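You operate a simulated robot arm through the tools that you are given. There is no shell and no other tool.

Carry out the task below with a simulated robot arm. There is one attempt and no reset: what you move stays moved.

TASK
Brush the grey drive's dusty top, then move it to the blue mat.
Fine: brush it while the cage holds it and put the brush back where it stood; slacken the yellow clamp screw before the drive comes out; it stands upright on the mat. Set down upright: brush, grey drive. What is to be rubbed or washed off counts as gone when no trace of it is left.

It is judged by the outcome, as a careful person would: the job done as asked, and still so three seconds after it is handed in. It fails if anything else is knocked over, pushed out of place, dropped, spilled or broken.

THE ROBOT
A 6-joint arm with a two-finger parallel gripper, fixed in place. Base frame: the origin is at the foot of the arm, x ahead of it, y to its left, z up; the work surface is at about z = 0.74. Units: m, degrees, N and s.
With the tool pointing down near the work surface it reaches from about 0.2 to 0.64 m from the base axis. Its first joint turns from -66.0 to 66.0 degrees. Payload 2.7 kg.
The tool frame sits at the grasp point between the pads (the TCP): z along the fingers, y along the line on which they close. The tips reach 0.023 m beyond it. Largest opening 0.094 m; finger width 0.038, thickness 0.01; the body of the gripper, 0.054 by 0.096 m, starts 0.039 m behind the TCP.
Orientation is that of the tool frame in the base frame, as a unit quaternion [x, y, z, w]. With the fingers straight down and closing along the base's y, the tool's x points along the base's -x, its y along +y and its z along -z.

THE INTERFACE
- The arm moves only by the tool move_arm. Its argument "rows" is a list of rows, each a list of 7 numbers: the shift along the tool's x, y, z in m, then the turn, a rotation vector about the tool's x, y, z in degrees, then the opening, from 0 (shut) to 1 (fully open). In form: [[tx, ty, tz, rx, ry, rz, hand], ...]. A call has 1 to 20 rows; each row shifts and turns the commanded pose from where the row before left it, along the tool's axes as they then stand. Rows are played at 5 a second. More than 0.05 m and 8.6 degrees between two rows, or a gripper value outside its range, and nothing of the call is played. Where a pose cannot be reached the arm comes as near as it can. A force on the tool above 40 N (or 10 N above the force at the start of the call, whichever is more), or a blocked arm, ends the call early, and 0.2 s more pass. Each finger travels about 0.045 m/s and halts on what it meets, pressing with about 45 N; the grip force reading is that of the motor and also rises with nothing between the fingers. The clock runs only during rows and for 0.2 s after the last one: add rows that do not move to give the fingers time. It gives the time, the measured TCP pose, the force on the tool (base axes), the opening and the grip force at its end, in the units of the frame above (readings bear some noise), with the torque about the TCP (base axes, N m) and any sound that the robot's microphone picked up, and new pictures: "show" is both (left out), scene, wrist or none.
- Cameras (640 x 400 px; columns grow to the right, rows downward): "scene" is fixed at [0.0691, -0.4341, 1.3887]; the picture's right is [0.82, -0.57, 0.00], its down [-0.41, -0.59, -0.70] and it looks along [0.40, 0.57, -0.72] (base axes); focal length 239 px, centre (320, 200). "wrist" rides on the gripper at [0.086, 0.016, -0.074] in the tool frame; the picture's right is [-0.18, 0.98, 0.00], its down [-0.58, -0.11, -0.81] and it looks along [-0.79, -0.15, 0.59] (tool axes); focal length 243 px, centre (320, 200). There is no depth. A picture from a camera that has moved, and an enlarged one, comes with that camera's place and axes in the base frame and with its lens.
- zoom(camera, box): a new picture of the part [left, top, right, bottom] of that camera's present view, enlarged. It takes no simulated time.
- job_done(): hands the job in; it is judged then, once.

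Places have to be worked out from the pictures, the camera data and where the tool is seen. Open the gripper and draw the arm clear of the work before you hand the job in, unless the task says otherwise.

The tools are called after ">>>" as a command line: name --pt "numbers of a row" for each row, then --argument value for the rest, lists and objects as JSON in quotes. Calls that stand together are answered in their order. move_arm: Moves the arm, as the interface text tells. Its arguments: {"type":"object","properties":{"rows":{"type":"array"},"show":{"type":"string","enum":["both","scene","wrist","none"]}},"required":["rows"]} The other tools are called the same way: zoom (camera, box) takes an enlarged picture of a part of a camera's view; job_done () hands the job in.

At the start:

```text
time_s: 0.0
tcp_pos: [0.4417, -0.0758, 1.1729]
ee_rot: [-0.001, 1.0, 0.0, 0.0]
contact_force: [-0.1, 0.1, -0.1]
moment: [0.0, 0.03, 0.01]
finger_gap: 0.0939
grasp_force: 0.0
```

scene: 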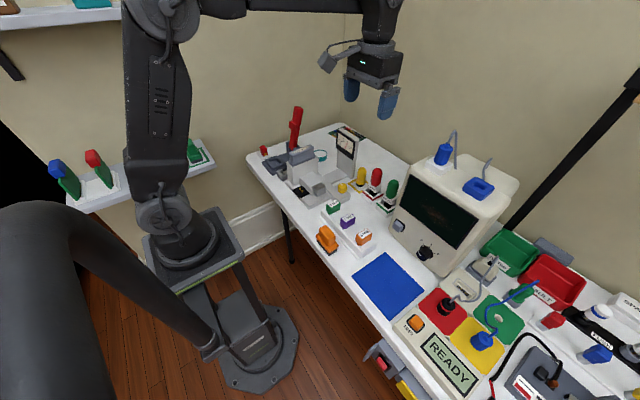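
wrist: 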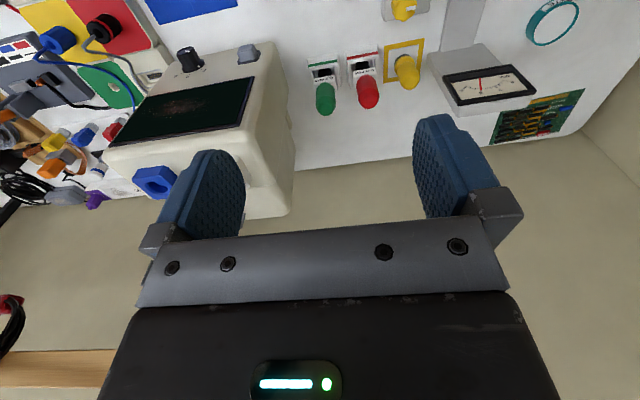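

The scene is cluttered, so I'll enlarge the bench areas to find the grey drive, its cage, the clamp screw, the brush and the mat.

>>> zoom --camera "scene" --box '[240, 90, 420, 210]'

>>> zoom --camera "scene" --box '[380, 120, 640, 290]'

>>> zoom --camera "scene" --box '[340, 230, 640, 400]'

>>> zoom --camera "scene" --box '[290, 150, 450, 270]'

```text
3.33 times, centred on (330, 150) of scene
camera zoom: at [0.0691, -0.4341, 1.3887], right [0.82, -0.57, 0.0], down [-0.41, -0.59, -0.7], along [0.4, 0.57, -0.72], focal length 797 px, centre (287, 367)
```

zoom: 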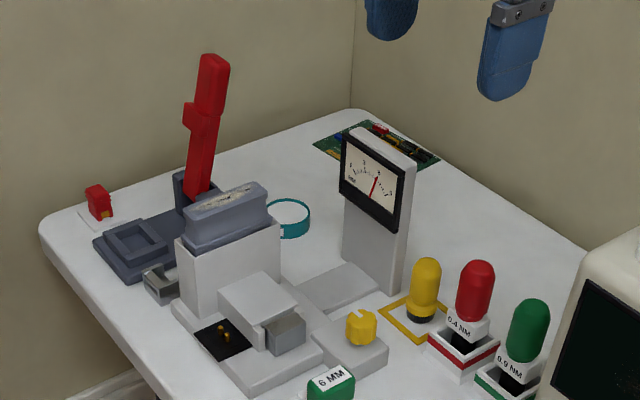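

```text
2.35 times, centred on (510, 205) of scene
camera zoom: at [0.0691, -0.4341, 1.3887], right [0.82, -0.57, 0.0], down [-0.41, -0.59, -0.7], along [0.4, 0.57, -0.72], focal length 562 px, centre (-127, 188)
```

zoom: 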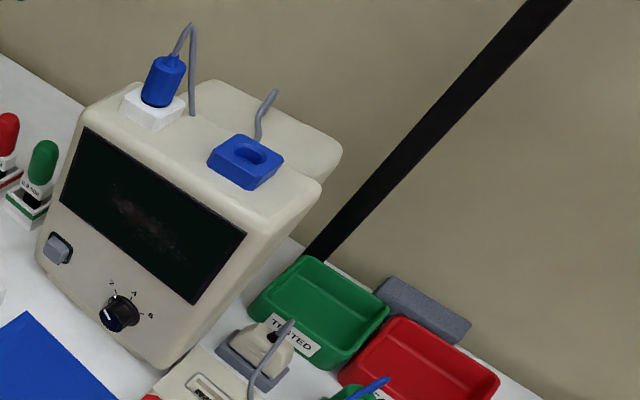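

```text
2.13 times, centred on (490, 315) of scene
camera zoom: at [0.0691, -0.4341, 1.3887], right [0.82, -0.57, 0.0], down [-0.41, -0.59, -0.7], along [0.4, 0.57, -0.72], focal length 510 px, centre (-43, -45)
```

zoom: 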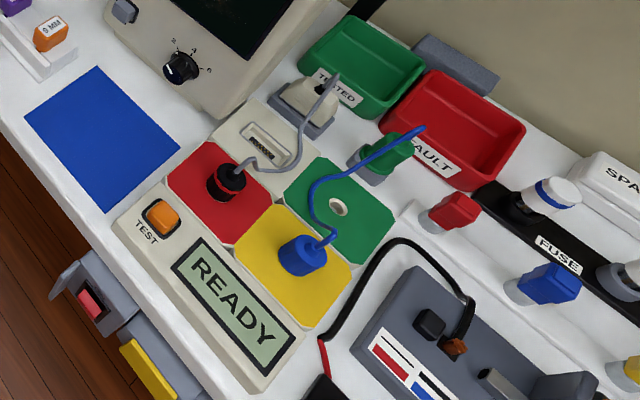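

```text
3.33 times, centred on (370, 210) of scene
camera zoom: at [0.0691, -0.4341, 1.3887], right [0.82, -0.57, 0.0], down [-0.41, -0.59, -0.7], along [0.4, 0.57, -0.72], focal length 797 px, centre (153, 167)
```

zoom: 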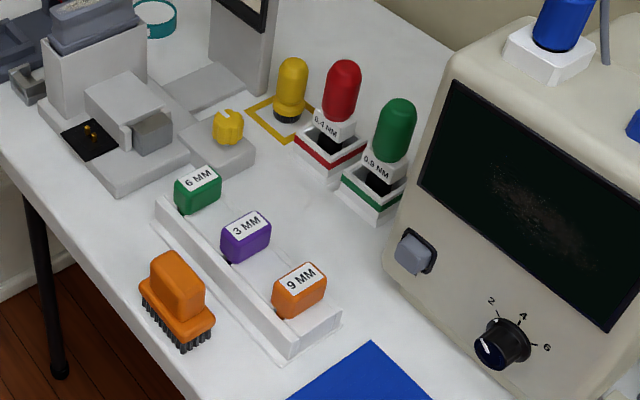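

The grey drive sits in the light cage near x≈0.45, y≈0.24, with its dusty top showing. The yellow knob on the fixture is near x≈0.50, y≈0.04, the orange brush is at the front, and the blue mat is to the right. I'll move back and left at height so the wrist camera gets a closer view of the fixture.

>>> move_arm --pt "0.0236 0.0377 0.015 0 0 0 1" --pt "0.0236 0.0377 0.015 0 0 0 1" --pt "0.0236 0.0377 0.015 0 0 0 1" --pt "0.0236 0.0377 0.015 0 0 0 1" --pt "0.0236 0.0377 0.015 0 0 0 1" --pt "0.0236 0.0377 0.015 0 0 0 1" --pt "0 0 0 0 0 0 1" --show "both"

```text
time_s: 1.6
tcp_pos: [0.2992, 0.1507, 1.0826]
ee_rot: [0.0, 1.0, 0.0, 0.0]
contact_force: [-0.3, -0.7, 0.3]
moment: [0.0, 0.0, -0.05]
finger_gap: 0.094
grasp_force: 0.1
camera wrist: at [0.2116, 0.1673, 1.1565], right [0.18, 0.98, 0.0], down [0.58, -0.11, 0.81], along [0.79, -0.15, -0.59], focal length 243 px, centre (320, 200)
```

scene: 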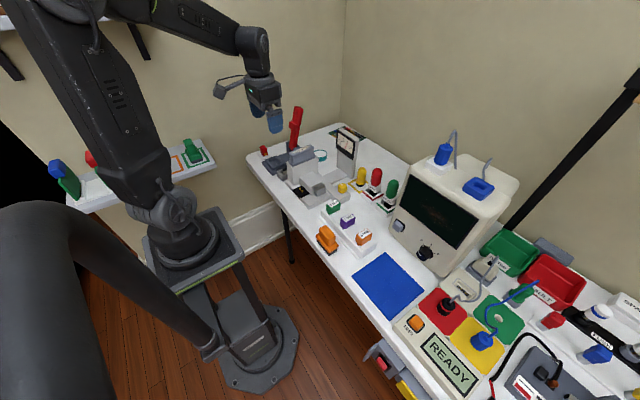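
wrist: 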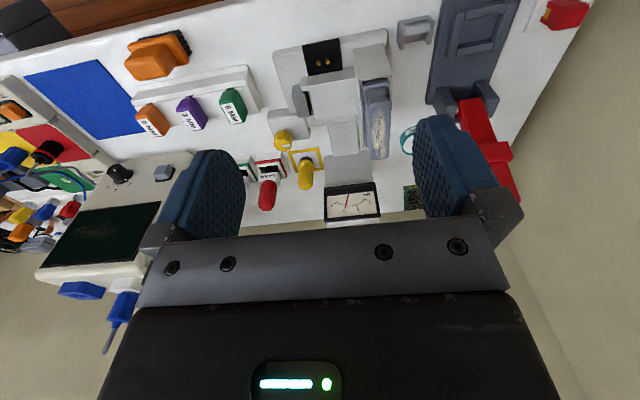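

I'll enlarge the wrist view of the fixture, which is unobstructed in the top half.

>>> zoom --camera "wrist" --box '[250, 10, 450, 220]'

>>> zoom --camera "wrist" --box '[20, 10, 280, 170]'

```text
1.90 times, centred on (350, 115) of wrist
camera zoom: at [0.2116, 0.1673, 1.1565], right [0.18, 0.98, 0.0], down [0.58, -0.11, 0.81], along [0.79, -0.15, -0.59], focal length 462 px, centre (263, 362)
```

zoom: 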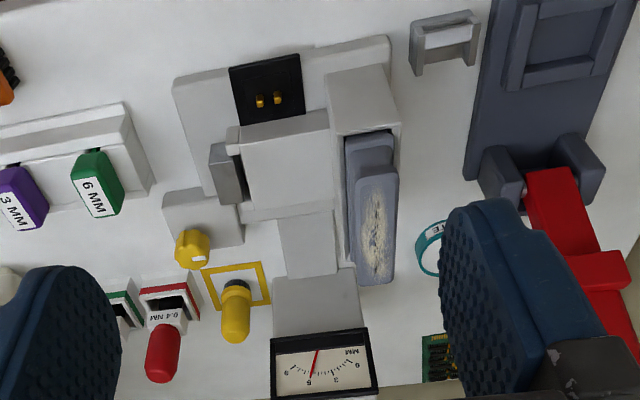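

```text
2.46 times, centred on (150, 90) of wrist
camera zoom: at [0.2116, 0.1673, 1.1565], right [0.18, 0.98, 0.0], down [0.58, -0.11, 0.81], along [0.79, -0.15, -0.59], focal length 597 px, centre (738, 471)
```

zoom: 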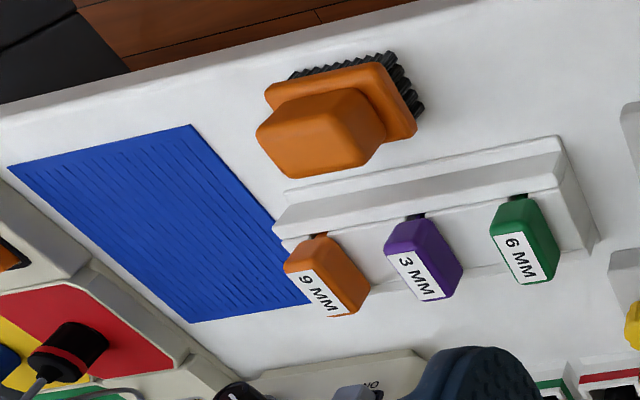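

The fixture shows the cage with the grey drive, a clamp block, and a small yellow knob with a notch at about (0.50, 0.04, 0.79). I'll go closer to view the knob and clamp.

>>> move_arm --pt "-0.0293 -0.019 0.0221 0 0 0 1" --pt "-0.0293 -0.019 0.0221 0 0 0 1" --pt "-0.0293 -0.019 0.0221 0 0 0 1" --pt "-0.0293 -0.019 0.0221 0 0 0 1" --pt "-0.0293 -0.019 0.0221 0 0 0 1" --pt "-0.0293 -0.019 0.0221 0 0 0 1" --pt "0 0 0 0 0 0 1" --show "wrist"

```text
time_s: 3.2
tcp_pos: [0.4788, 0.037, 0.9531]
ee_rot: [0.0, 1.0, 0.0, 0.0]
contact_force: [0.4, 0.0, -0.4]
moment: [0.0, -0.01, -0.01]
finger_gap: 0.094
grasp_force: 0.0
camera wrist: at [0.3902, 0.0532, 1.0271], right [0.18, 0.98, 0.0], down [0.58, -0.11, 0.81], along [0.79, -0.15, -0.59], focal length 243 px, centre (320, 200)
```

wrist: 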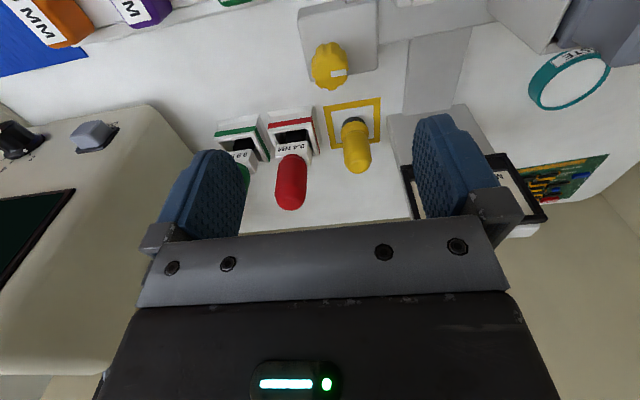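

>>> zoom --camera "wrist" --box '[270, 0, 420, 110]'

>>> zoom --camera "scene" --box '[270, 130, 370, 210]'

```text
3.64 times, centred on (345, 55) of wrist
camera zoom: at [0.3902, 0.0532, 1.0271], right [0.18, 0.98, 0.0], down [0.58, -0.11, 0.81], along [0.79, -0.15, -0.59], focal length 882 px, centre (229, 727)
```

zoom: 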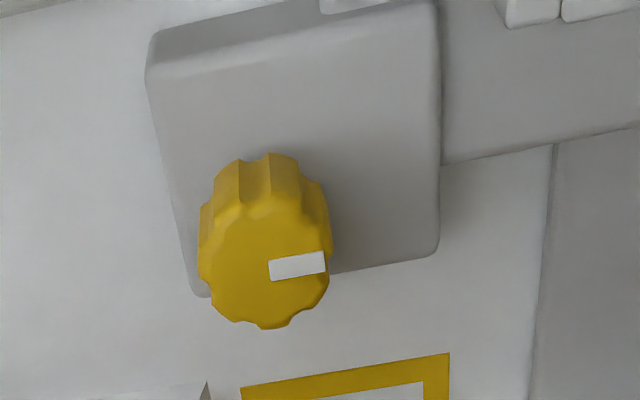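

```text
5.00 times, centred on (320, 170) of scene
camera zoom: at [0.0691, -0.4341, 1.3887], right [0.82, -0.57, 0.0], down [-0.41, -0.59, -0.7], along [0.4, 0.57, -0.72], focal length 1195 px, centre (320, 350)
```

zoom: 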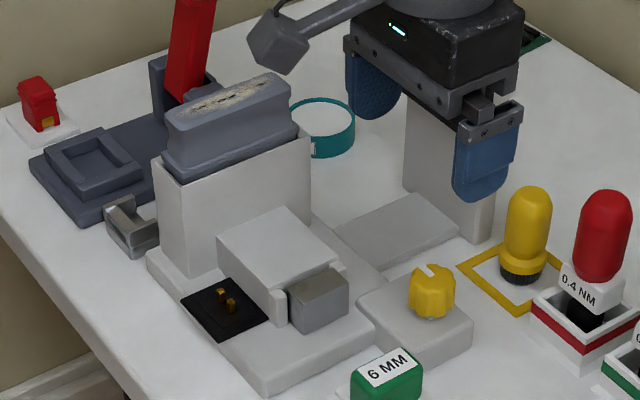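

The knob has a white pointer facing +y (toward the cage), about 32 mm diameter, top centre at about (0.500, 0.042, 0.80). Now I'll view the brush closely before gripping it.

>>> move_arm --pt "0.038 -0.0266 -0.0046 0 0 0 1" --pt "0.038 -0.0266 -0.0046 0 0 0 1" --pt "0.038 -0.0266 -0.0046 0 0 0 1" --pt "0.038 -0.0266 -0.0046 0 0 0 1" --pt "0.038 -0.0266 -0.0046 0 0 0 1" --pt "0 0 0 0 0 0 1" --show "both"

```text
time_s: 4.6
tcp_pos: [0.2864, -0.0957, 0.9752]
ee_rot: [-0.001, 1.0, 0.001, 0.0]
contact_force: [0.5, -0.4, 0.0]
moment: [0.01, 0.01, -0.01]
finger_gap: 0.0939
grasp_force: 0.0
camera wrist: at [0.1991, -0.0786, 1.0494], right [0.18, 0.98, 0.0], down [0.58, -0.11, 0.81], along [0.79, -0.15, -0.59], focal length 243 px, centre (320, 200)
```

scene: 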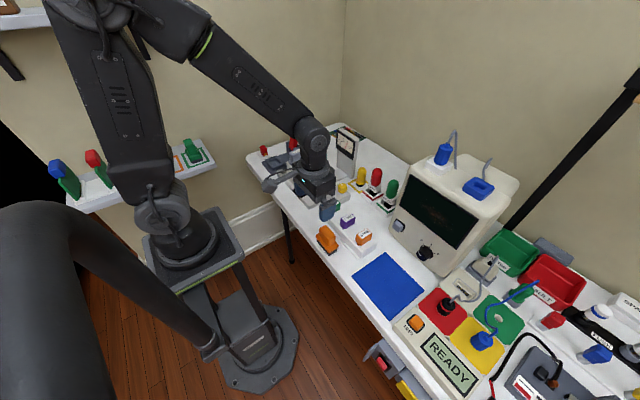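
wrist: 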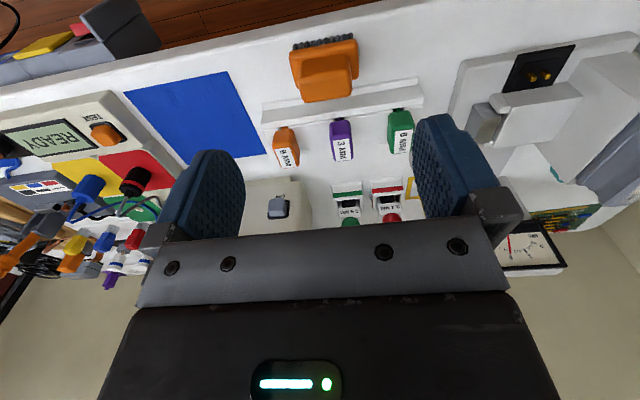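

>>> zoom --camera "wrist" --box '[260, 15, 390, 125]'

>>> zoom --camera "scene" --box '[305, 215, 355, 255]'

>>> zoom --camera "wrist" --box '[430, 30, 640, 190]'

```text
3.64 times, centred on (325, 70) of wrist
camera zoom: at [0.1991, -0.0786, 1.0494], right [0.18, 0.98, 0.0], down [0.58, -0.11, 0.81], along [0.79, -0.15, -0.59], focal length 882 px, centre (302, 673)
```

zoom: 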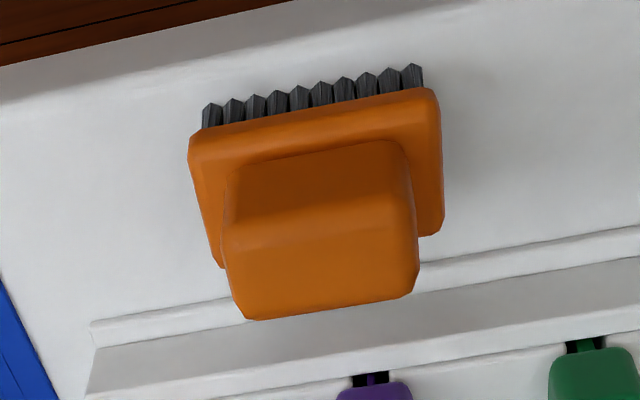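

```text
10.00 times, centred on (330, 235) of scene
camera zoom: at [0.069, -0.4341, 1.3887], right [0.82, -0.57, 0.0], down [-0.41, -0.59, -0.7], along [0.4, 0.57, -0.72], focal length 2391 px, centre (220, -150)
```

zoom: 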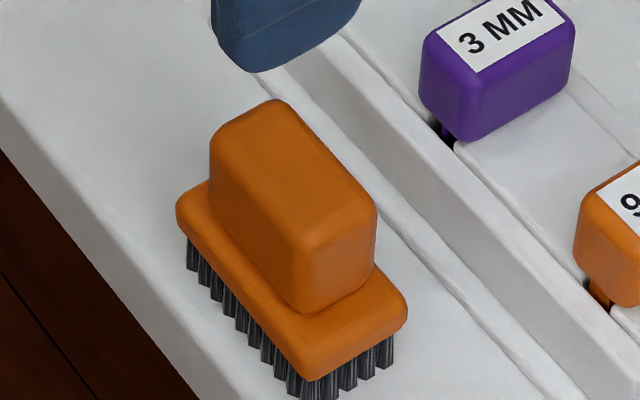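

```text
2.50 times, centred on (535, 110) of wrist
camera zoom: at [0.1991, -0.0786, 1.0494], right [0.18, 0.98, 0.0], down [0.58, -0.11, 0.81], along [0.79, -0.15, -0.59], focal length 606 px, centre (-218, 425)
```

zoom: 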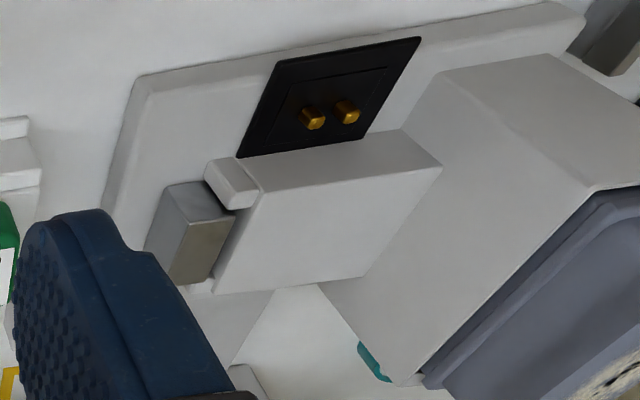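

The brush's long side runs along y: base about 0.072 × 0.041 centred near (0.330, -0.097), handle about 0.048 (y) × 0.028 (x) with its top at about z 0.81. Before gripping it, I'll take a close look at the drive's top to measure height and dust extent.

>>> move_arm --pt "0 0 -0.03 0 0 0 1" --pt "-0.0186 0.0426 -0.001 0 0 0 1" --pt "-0.0186 0.0426 -0.001 0 0 0 1" --pt "-0.0186 0.0426 -0.001 0 0 0 1" --pt "-0.0186 0.0426 -0.001 0 0 0 1" --pt "-0.0186 0.0426 -0.001 0 0 0 1" --pt "-0.0186 0.0426 -0.001 0 0 0 1" --pt "-0.0186 0.0426 -0.001 0 0 0 1" --pt "0 0 0 0 0 0 1" --show "wrist"

```text
time_s: 6.6
tcp_pos: [0.4147, 0.2047, 1.0112]
ee_rot: [0.0, 1.0, 0.0, 0.0]
contact_force: [-0.1, 0.4, 0.9]
moment: [0.03, -0.01, -0.04]
finger_gap: 0.0941
grasp_force: 0.1
camera wrist: at [0.3272, 0.2202, 1.0861], right [0.18, 0.98, 0.0], down [0.58, -0.11, 0.81], along [0.79, -0.15, -0.59], focal length 243 px, centre (320, 200)
```

wrist: 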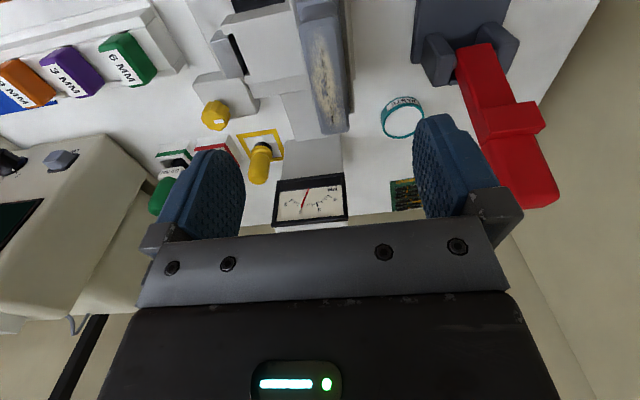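

>>> move_arm --pt "0.04 0 0 0 0 0 1" --pt "0.04 0 -0.01 0 0 0 1" --pt "0 0 0 0 0 0 1" --show "wrist"

>>> zoom --camera "wrist" --box '[220, 0, 440, 140]'

```text
time_s: 7.4
tcp_pos: [0.3342, 0.2041, 1.019]
ee_rot: [0.0, 1.0, 0.0, 0.0]
contact_force: [0.0, 0.1, -0.4]
moment: [0.02, -0.01, 0.02]
finger_gap: 0.0938
grasp_force: 0.0
camera wrist: at [0.2458, 0.2217, 1.0925], right [0.18, 0.98, 0.0], down [0.58, -0.11, 0.81], along [0.79, -0.15, -0.59], focal length 243 px, centre (320, 200)
```

wrist: 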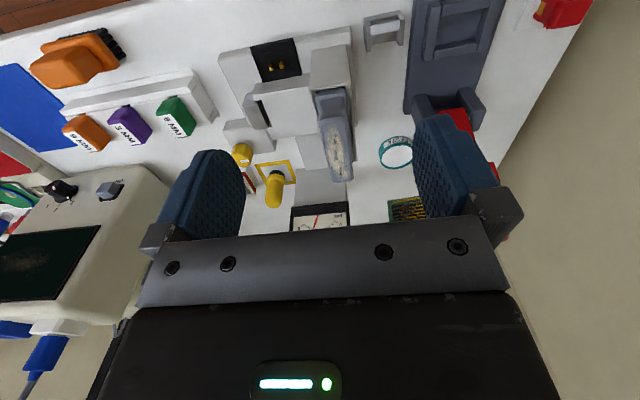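

```text
2.86 times, centred on (330, 70) of wrist
camera zoom: at [0.2458, 0.2217, 1.0925], right [0.18, 0.98, 0.0], down [0.58, -0.11, 0.81], along [0.79, -0.15, -0.59], focal length 693 px, centre (291, 571)
```

zoom: 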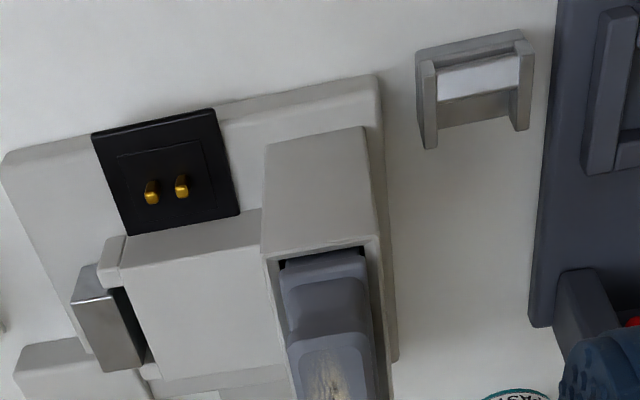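

>>> zoom --camera "wrist" --box '[280, 60, 400, 200]'

>>> zoom --camera "scene" --box '[275, 130, 345, 200]'

```text
2.86 times, centred on (340, 130) of wrist
camera zoom: at [0.2458, 0.2217, 1.0925], right [0.18, 0.98, 0.0], down [0.58, -0.11, 0.81], along [0.79, -0.15, -0.59], focal length 693 px, centre (263, 400)
```

zoom: 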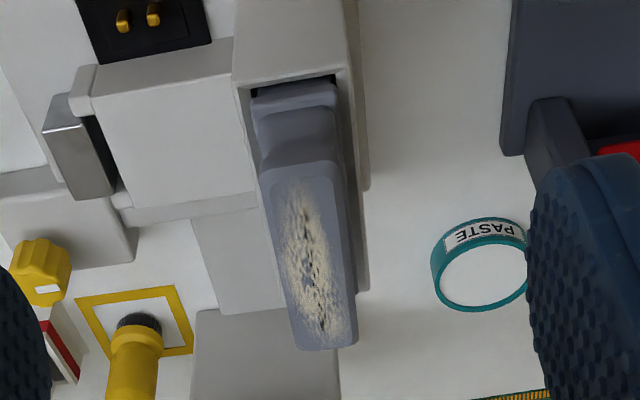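

```text
5.71 times, centred on (310, 165) of scene
camera zoom: at [0.0691, -0.4341, 1.3887], right [0.82, -0.57, 0.0], down [-0.41, -0.59, -0.7], along [0.4, 0.57, -0.72], focal length 1366 px, centre (377, 400)
```

zoom: 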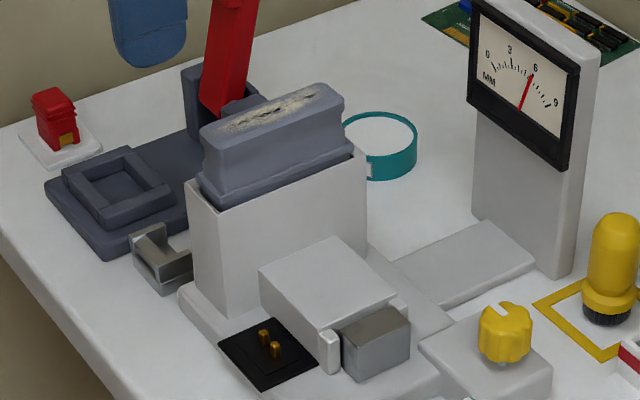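

The drive's top face spans about x 0.389–0.484, y 0.192–0.219 at z ≈ 0.89, with dust along its centre. I'll now go above the brush at (0.330, -0.098) and check alignment before descending.

>>> move_arm --pt "0.0006 -0.0432 0 0 0 0 1" --pt "0.0006 -0.0432 0 0 0 0 1" --pt "0.0006 -0.0432 0 0 0 0 1" --pt "0.0006 -0.0432 0 0 0 0 1" --pt "0.0006 -0.0432 0 0 0 0 1" --pt "0.0006 -0.0432 0 0 0 0 1" --pt "0.0006 -0.0432 0 0 0 0 1" --pt "0 0 0.045 0 0 0 1" --pt "0 0 0.045 0 0 0 1" --pt "0 0 0.045 0 0 0 1" --pt "0 0 0.02 0 0 0 1" --pt "0 0 0 0 0 0 1" --show "both"

>>> zoom --camera "scene" --box '[290, 190, 380, 260]'

>>> zoom --camera "wrist" --box '[150, 0, 500, 240]'

```text
time_s: 10.0
tcp_pos: [0.3339, -0.1011, 0.8656]
ee_rot: [0.0, 1.0, 0.0, 0.0]
contact_force: [-0.5, 0.5, -0.5]
moment: [-0.01, 0.01, 0.02]
finger_gap: 0.0941
grasp_force: 0.0
camera wrist: at [0.2464, -0.0837, 0.9397], right [0.18, 0.98, 0.0], down [0.58, -0.11, 0.81], along [0.79, -0.15, -0.59], focal length 243 px, centre (320, 200)
```

scene: 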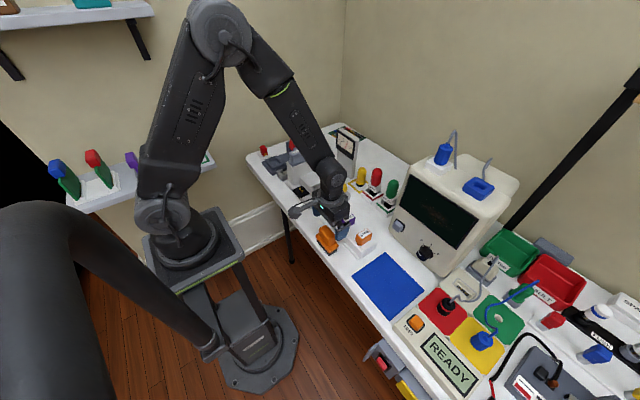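
wrist: 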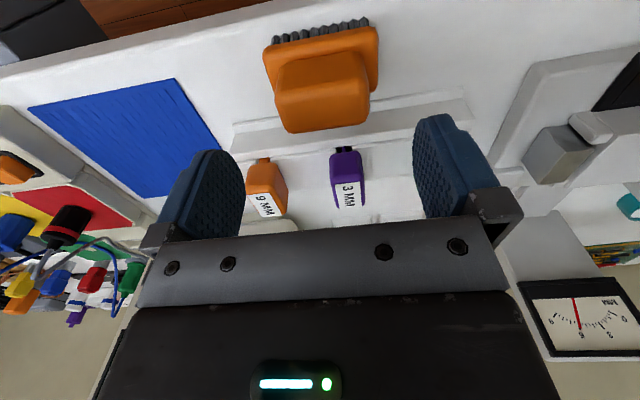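

```text
5.71 times, centred on (335, 225) of scene
camera zoom: at [0.0691, -0.4341, 1.3887], right [0.82, -0.57, 0.0], down [-0.41, -0.59, -0.7], along [0.4, 0.57, -0.72], focal length 1366 px, centre (234, 57)
```

zoom: 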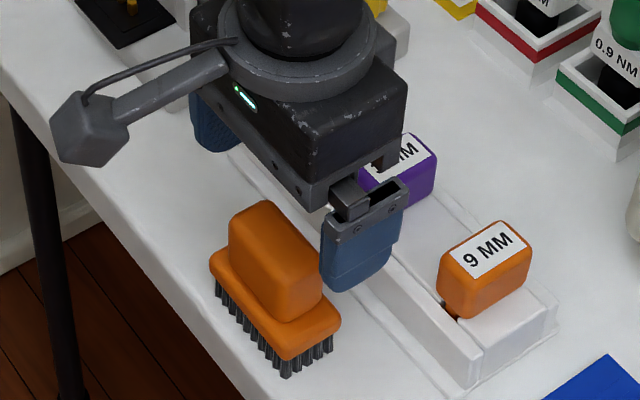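

```text
1.67 times, centred on (325, 120) of wrist
camera zoom: at [0.2464, -0.0837, 0.9397], right [0.18, 0.98, 0.0], down [0.58, -0.11, 0.81], along [0.79, -0.15, -0.59], focal length 404 px, centre (312, 333)
```

zoom: 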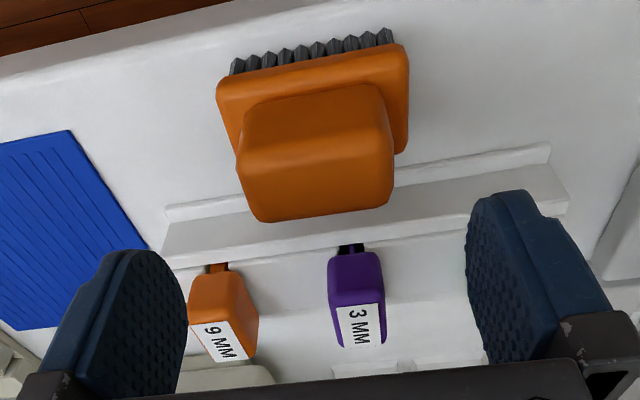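

The handle is centred at about (0.329, -0.097) with its top at z ≈ 0.81, so I'll shift by 3 mm, descend until the tips are just above the brush base, and close.

>>> move_arm --pt "0.003 0.0035 0.02 0 0 0 1" --pt "0 0 0.025 0 0 0 1" --pt "0 0 0.015 0 0 0 1" --pt "0 0 0.01 0 0 0 1" --pt "0 0 0 0 0 0 1" --show "both"

>>> zoom --camera "scene" --box '[300, 200, 360, 260]'

```text
time_s: 11.2
tcp_pos: [0.332, -0.0962, 0.796]
ee_rot: [-0.001, 1.0, 0.0, 0.001]
contact_force: [0.8, 0.1, -0.8]
moment: [0.02, 0.02, -0.04]
finger_gap: 0.0939
grasp_force: 0.0
camera wrist: at [0.243, -0.0809, 0.87], right [0.18, 0.98, 0.0], down [0.58, -0.11, 0.81], along [0.79, -0.15, -0.59], focal length 243 px, centre (320, 200)
```

scene: 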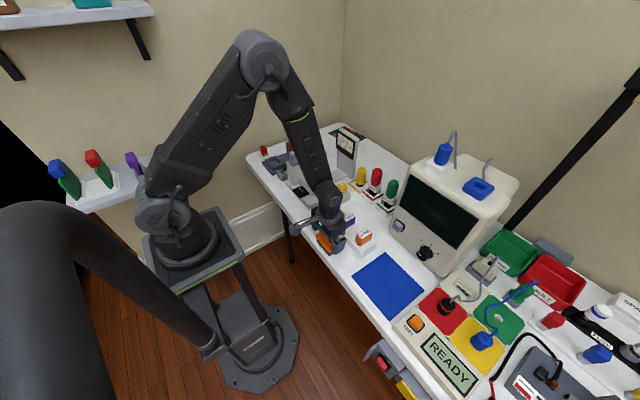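
wrist: 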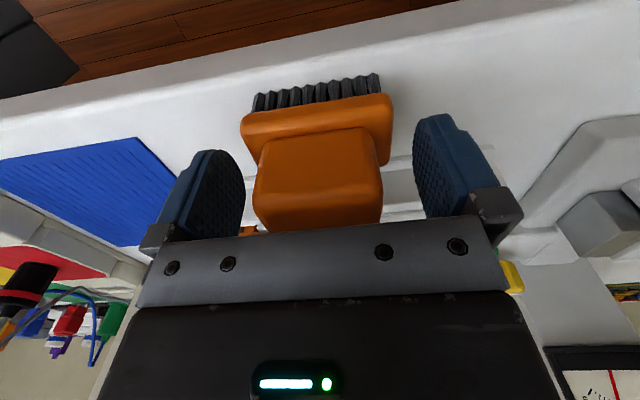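

```text
6.67 times, centred on (330, 230) of scene
camera zoom: at [0.0691, -0.4341, 1.3887], right [0.82, -0.57, 0.0], down [-0.41, -0.59, -0.7], along [0.4, 0.57, -0.72], focal length 1594 px, centre (253, 0)
```

zoom: 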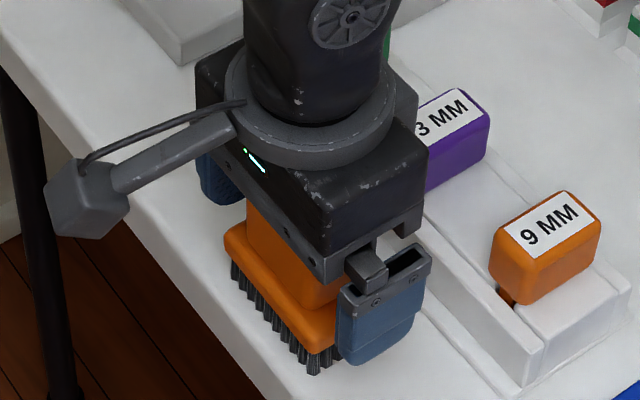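

The handle sits between the pads, so I'll close on it.

>>> move_arm --pt "0 0 0 0 0 0 0.6" --pt "0 0 0 0 0 0 0.4" --pt "0 0 0 0 0 0 0.3" --pt "0 0 0 0 0 0 0.3" --pt "0 0 0 0 0 0 0.3" --pt "0 0 0 0 0 0 0.3" --show "both"

```text
time_s: 12.6
tcp_pos: [0.3309, -0.098, 0.7948]
ee_rot: [0.0, 1.0, 0.001, 0.0]
contact_force: [0.1, 0.7, -0.2]
moment: [0.01, -0.01, -0.01]
finger_gap: 0.0742
grasp_force: 44.7
camera wrist: at [0.243, -0.081, 0.8702], right [0.18, 0.98, 0.0], down [0.58, -0.11, 0.81], along [0.79, -0.15, -0.59], focal length 243 px, centre (320, 200)
```

scene: 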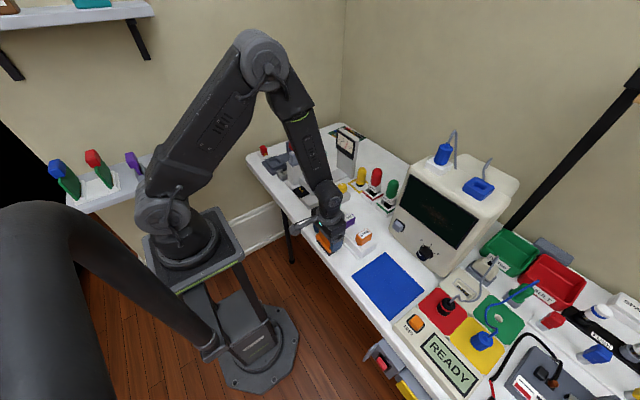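
wrist: 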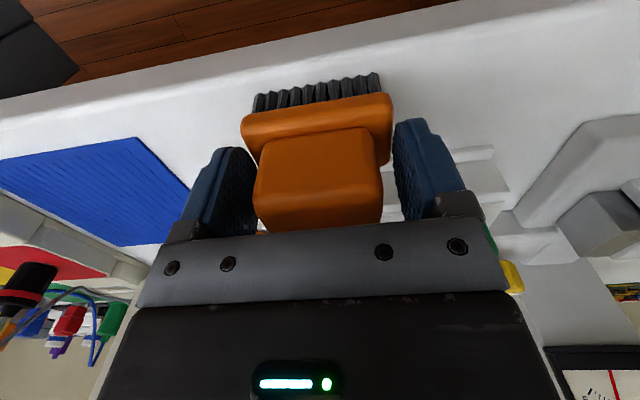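

The fingers stopped at 0.074 m, which is the brush base length rather than the handle, so the base top is higher than I judged. I'll open, rise 10 mm and re-grip on the handle.

>>> move_arm --pt "0 0 0 0 0 0 1" --pt "0 0 0 0 0 0 1" --pt "0 0 0 0 0 0 1" --pt "0 0 -0.01 0 0 0 1" --pt "0 0 0 0 0 0 1" --pt "0 0 0 0 0 0 0.6" --pt "0 0 0 0 0 0 0.3" --pt "0 0 0 0 0 0 0.3" --pt "0 0 0 0 0 0 0.3" --pt "0 0 0 0 0 0 0.3" --pt "0 0 0 0 0 0 0.3" --show "both"

```text
time_s: 15.0
tcp_pos: [0.3312, -0.097, 0.8076]
ee_rot: [0.0, 1.0, 0.0, 0.0]
contact_force: [0.5, 1.3, 1.5]
moment: [0.03, 0.05, 0.0]
finger_gap: 0.0533
grasp_force: 44.5
camera wrist: at [0.2431, -0.0803, 0.8806], right [0.18, 0.98, 0.0], down [0.58, -0.11, 0.81], along [0.79, -0.15, -0.59], focal length 243 px, centre (320, 200)
```

scene: 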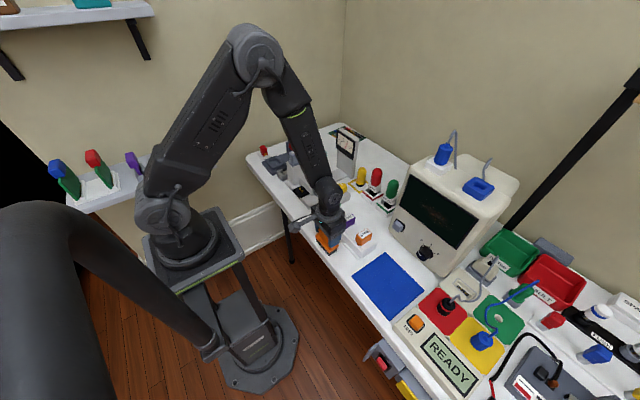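
wrist: 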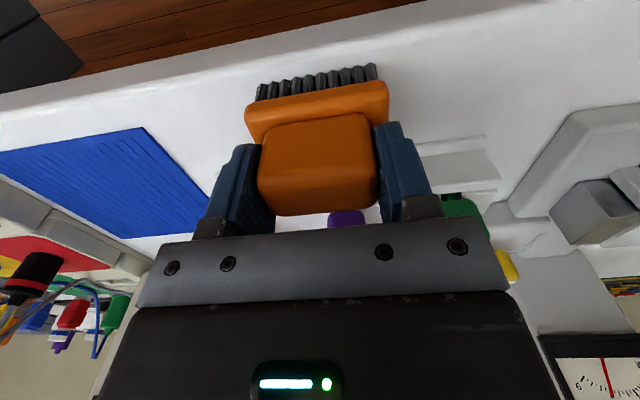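

Now the gap is 0.053 m with a firm 44 N grip on the handle. I'll lift straight up and check the brush hangs level.

>>> move_arm --pt "0 0 -0.02 0 0 0 0.3" --pt "0 0 -0.04 0 0 0 0.3" --pt "0 0 -0.045 0 0 0 0.3" --pt "0 0 -0.045 0 0 0 0.3" --pt "0 0 -0.045 0 0 0 0.3" --pt "0 0 0 0 0 0 0.3" --show "both"

>>> zoom --camera "scene" --box '[290, 140, 390, 240]'

```text
time_s: 16.4
tcp_pos: [0.3269, -0.0976, 0.9999]
ee_rot: [0.0, 1.0, 0.0, 0.0]
contact_force: [0.5, -0.2, 0.1]
moment: [0.0, 0.03, 0.02]
finger_gap: 0.028
grasp_force: 0.1
camera wrist: at [0.2388, -0.081, 1.0739], right [0.18, 0.98, 0.0], down [0.58, -0.11, 0.81], along [0.79, -0.15, -0.59], focal length 243 px, centre (320, 200)
```

scene: 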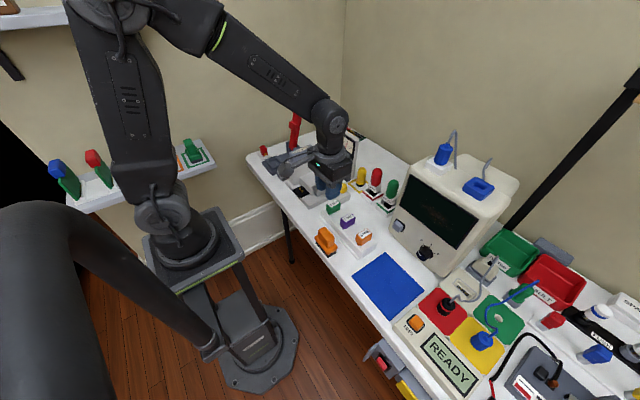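
wrist: 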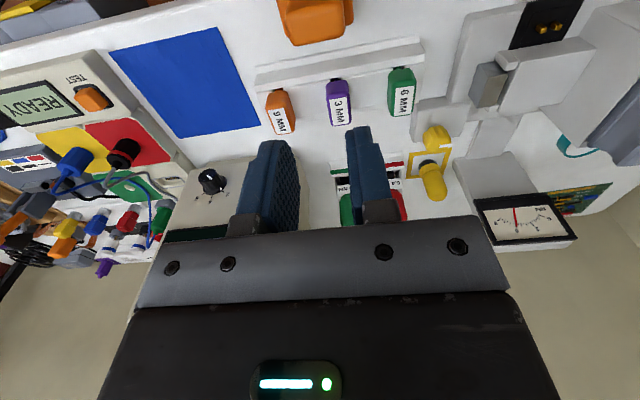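

```text
4.00 times, centred on (340, 190) of scene
camera zoom: at [0.0691, -0.4341, 1.3887], right [0.82, -0.57, 0.0], down [-0.41, -0.59, -0.7], along [0.4, 0.57, -0.72], focal length 956 px, centre (240, 240)
```

zoom: 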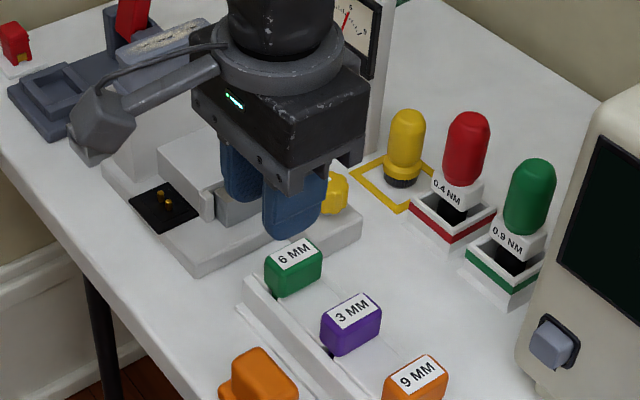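

The brush stayed behind: the fingers slipped off (gap 0.028, no grip force). I'll check whether it moved before retrying.

>>> zoom --camera "scene" --box '[305, 215, 355, 255]'

>>> zoom --camera "wrist" --box '[220, 0, 400, 110]'

```text
10.00 times, centred on (330, 235) of scene
camera zoom: at [0.0691, -0.4341, 1.3887], right [0.82, -0.57, 0.0], down [-0.41, -0.59, -0.7], along [0.4, 0.57, -0.72], focal length 2391 px, centre (220, -150)
```

zoom: 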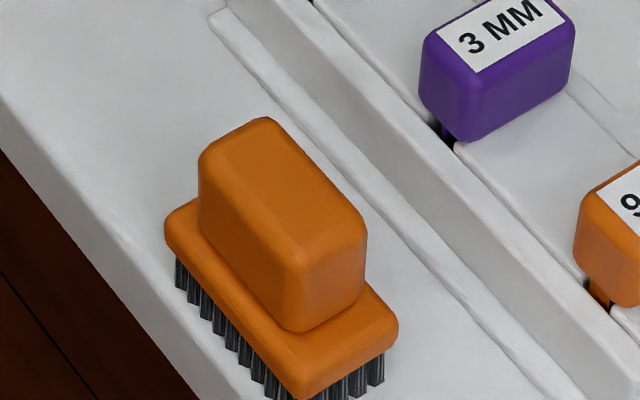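

```text
3.56 times, centred on (310, 55) of wrist
camera zoom: at [0.2388, -0.081, 1.0739], right [0.18, 0.98, 0.0], down [0.58, -0.11, 0.81], along [0.79, -0.15, -0.59], focal length 863 px, centre (356, 716)
```

zoom: 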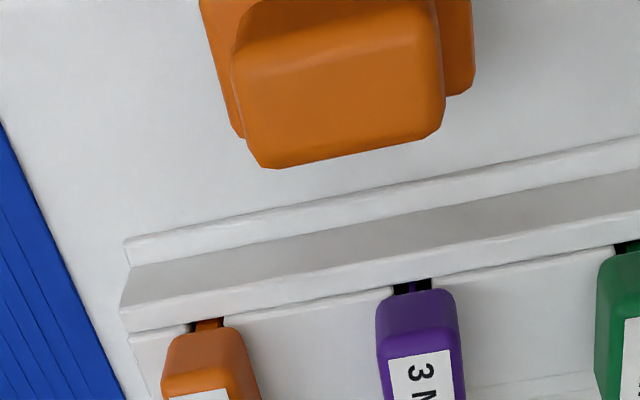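

The brush slid by about (-6, -4) mm and now sits near (0.324, -0.1015); the handle appears tapered, so the pads slid off. The base ends (0.074 m apart) gave a flat, firm contact earlier, so I'll re-grip on the base with tips lower (z≈0.764), still above the bristle tips.

>>> move_arm --pt "0.0055 -0.0042 0 0 0 0 1" --pt "0 0 0 0 0 0 1" --pt "0 0 0.045 0 0 0 1" --pt "0 0 0.045 0 0 0 1" --pt "0 0 0.045 0 0 0 1" --pt "0 0 0.03 0 0 0 1" --pt "0 0 0.02 0 0 0 1" --pt "0 0 0.015 0 0 0 1" --pt "0 0 0 0 0 0 1" --show "both"

>>> zoom --camera "wrist" --box '[170, 40, 470, 240]'

```text
time_s: 18.4
tcp_pos: [0.3253, -0.1041, 0.7974]
ee_rot: [0.0, 1.0, 0.001, 0.0]
contact_force: [0.1, -0.2, 0.4]
moment: [0.0, -0.02, -0.01]
finger_gap: 0.0939
grasp_force: 0.1
camera wrist: at [0.2378, -0.0869, 0.8716], right [0.18, 0.98, 0.0], down [0.58, -0.11, 0.81], along [0.79, -0.15, -0.59], focal length 243 px, centre (320, 200)
```

scene: 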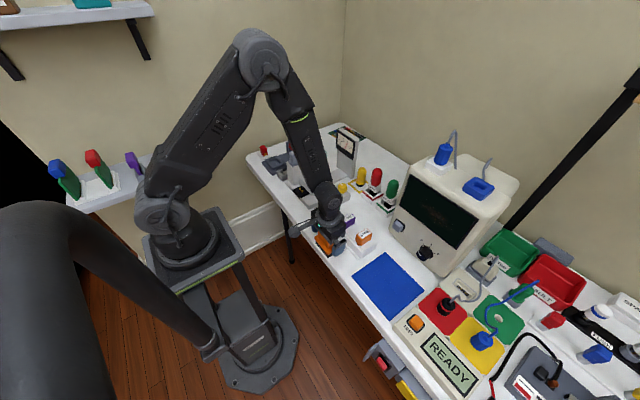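
wrist: 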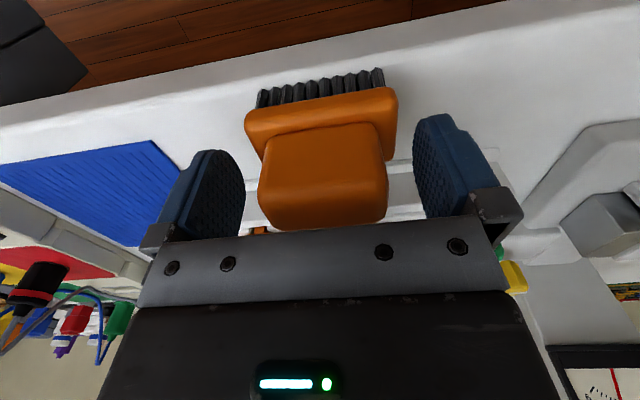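

```text
2.00 times, centred on (320, 140) of wrist
camera zoom: at [0.2378, -0.0869, 0.8716], right [0.18, 0.98, 0.0], down [0.58, -0.11, 0.81], along [0.79, -0.15, -0.59], focal length 485 px, centre (320, 320)
```

zoom: 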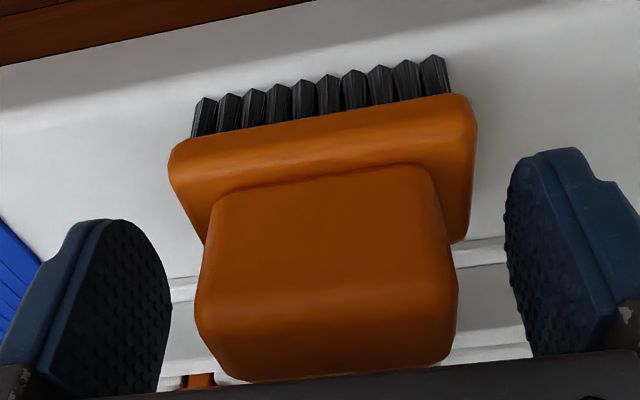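

The brush is centred between the pads; I'll go 19 mm lower so the pads cover the full base thickness (palm still clear of the handle top), then close.

>>> move_arm --pt "0 0 0.01 0 0 0 1" --pt "0 0 0.009 0 0 0 1" --pt "0 0 0 0 0 0 1" --pt "0 0 0 0 0 0 0.8" --pt "0 0 0 0 0 0 0.6" --pt "0 0 0 0 0 0 0.4" --pt "0 0 0 0 0 0 0.4" --pt "0 0 0 0 0 0 0.4" --show "both"

>>> zoom --camera "wrist" --box '[170, 40, 470, 240]'

>>> zoom --camera "scene" --box '[305, 215, 355, 255]'

```text
time_s: 20.2
tcp_pos: [0.3253, -0.1014, 0.7807]
ee_rot: [-0.001, 1.0, 0.0, -0.001]
contact_force: [0.0, 0.4, 0.8]
moment: [0.03, 0.0, 0.0]
finger_gap: 0.0745
grasp_force: 44.9
camera wrist: at [0.2368, -0.0854, 0.8548], right [0.18, 0.98, 0.0], down [0.58, -0.11, 0.81], along [0.79, -0.15, -0.59], focal length 243 px, centre (320, 200)
```

scene: 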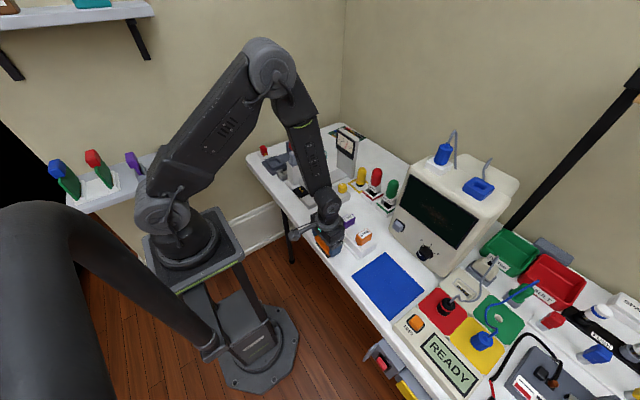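
wrist: 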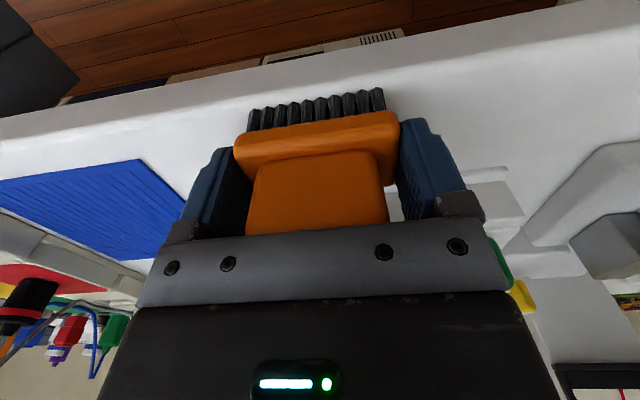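

```text
2.00 times, centred on (320, 140) of wrist
camera zoom: at [0.2368, -0.0854, 0.8548], right [0.18, 0.98, 0.0], down [0.58, -0.11, 0.81], along [0.79, -0.15, -0.59], focal length 485 px, centre (320, 320)
```

zoom: 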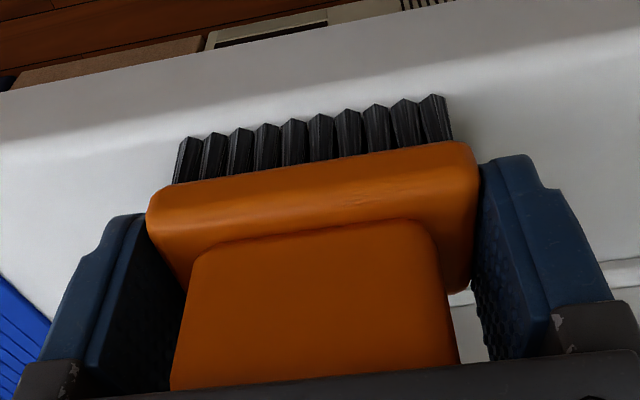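

```text
10.00 times, centred on (330, 235) of scene
camera zoom: at [0.0691, -0.4341, 1.3887], right [0.82, -0.57, 0.0], down [-0.41, -0.59, -0.7], along [0.4, 0.57, -0.72], focal length 2391 px, centre (220, -150)
```

zoom: 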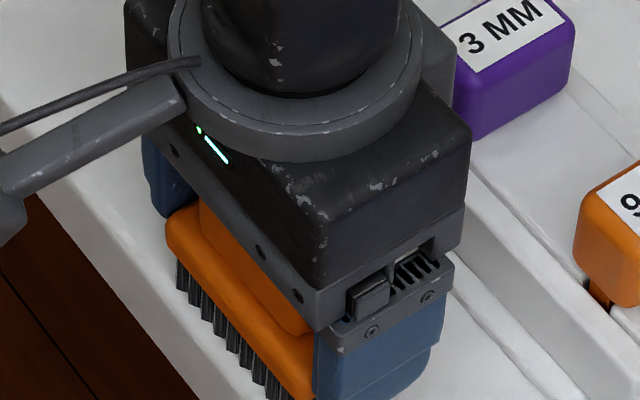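

The pads now bear flat on both base ends (gap 0.0745, 44.9 N). I'll lift gently a few centimetres and check that the brush follows.

>>> move_arm --pt "0 0 -0.004 0 0 0 0.4" --pt "0 0 -0.008 0 0 0 0.4" --pt "0 0 -0.012 0 0 0 0.4" --pt "0 0 -0.016 0 0 0 0.4" --pt "0 0 0 0 0 0 0.4" --show "both"

>>> zoom --camera "scene" --box '[290, 190, 370, 260]'

```text
time_s: 21.4
tcp_pos: [0.3237, -0.1018, 0.8202]
ee_rot: [0.0, 1.0, 0.001, -0.001]
contact_force: [-0.4, -0.5, 0.7]
moment: [-0.01, 0.02, -0.01]
finger_gap: 0.0741
grasp_force: 44.5
camera wrist: at [0.236, -0.0849, 0.8955], right [0.18, 0.98, 0.0], down [0.58, -0.11, 0.81], along [0.79, -0.15, -0.59], focal length 243 px, centre (320, 200)
```

scene: 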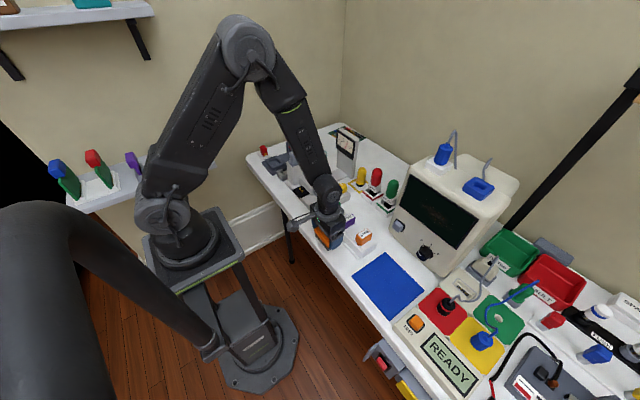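
wrist: 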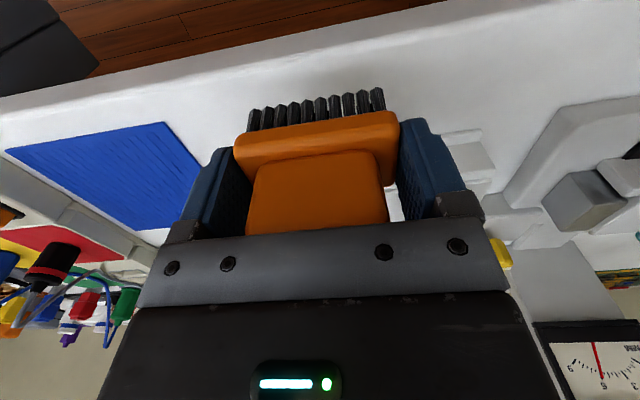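

```text
5.71 times, centred on (330, 225) of scene
camera zoom: at [0.0691, -0.4341, 1.3887], right [0.82, -0.57, 0.0], down [-0.41, -0.59, -0.7], along [0.4, 0.57, -0.72], focal length 1366 px, centre (263, 57)
```

zoom: 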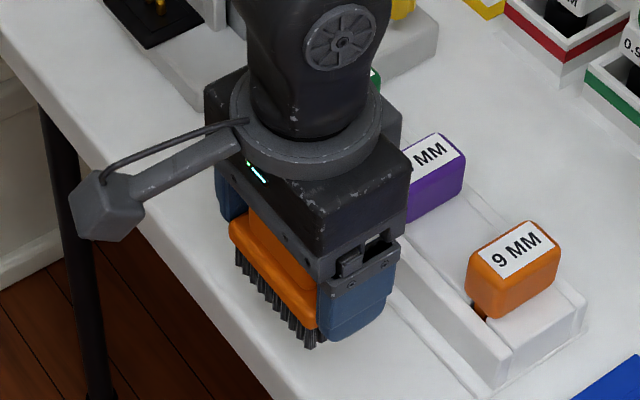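

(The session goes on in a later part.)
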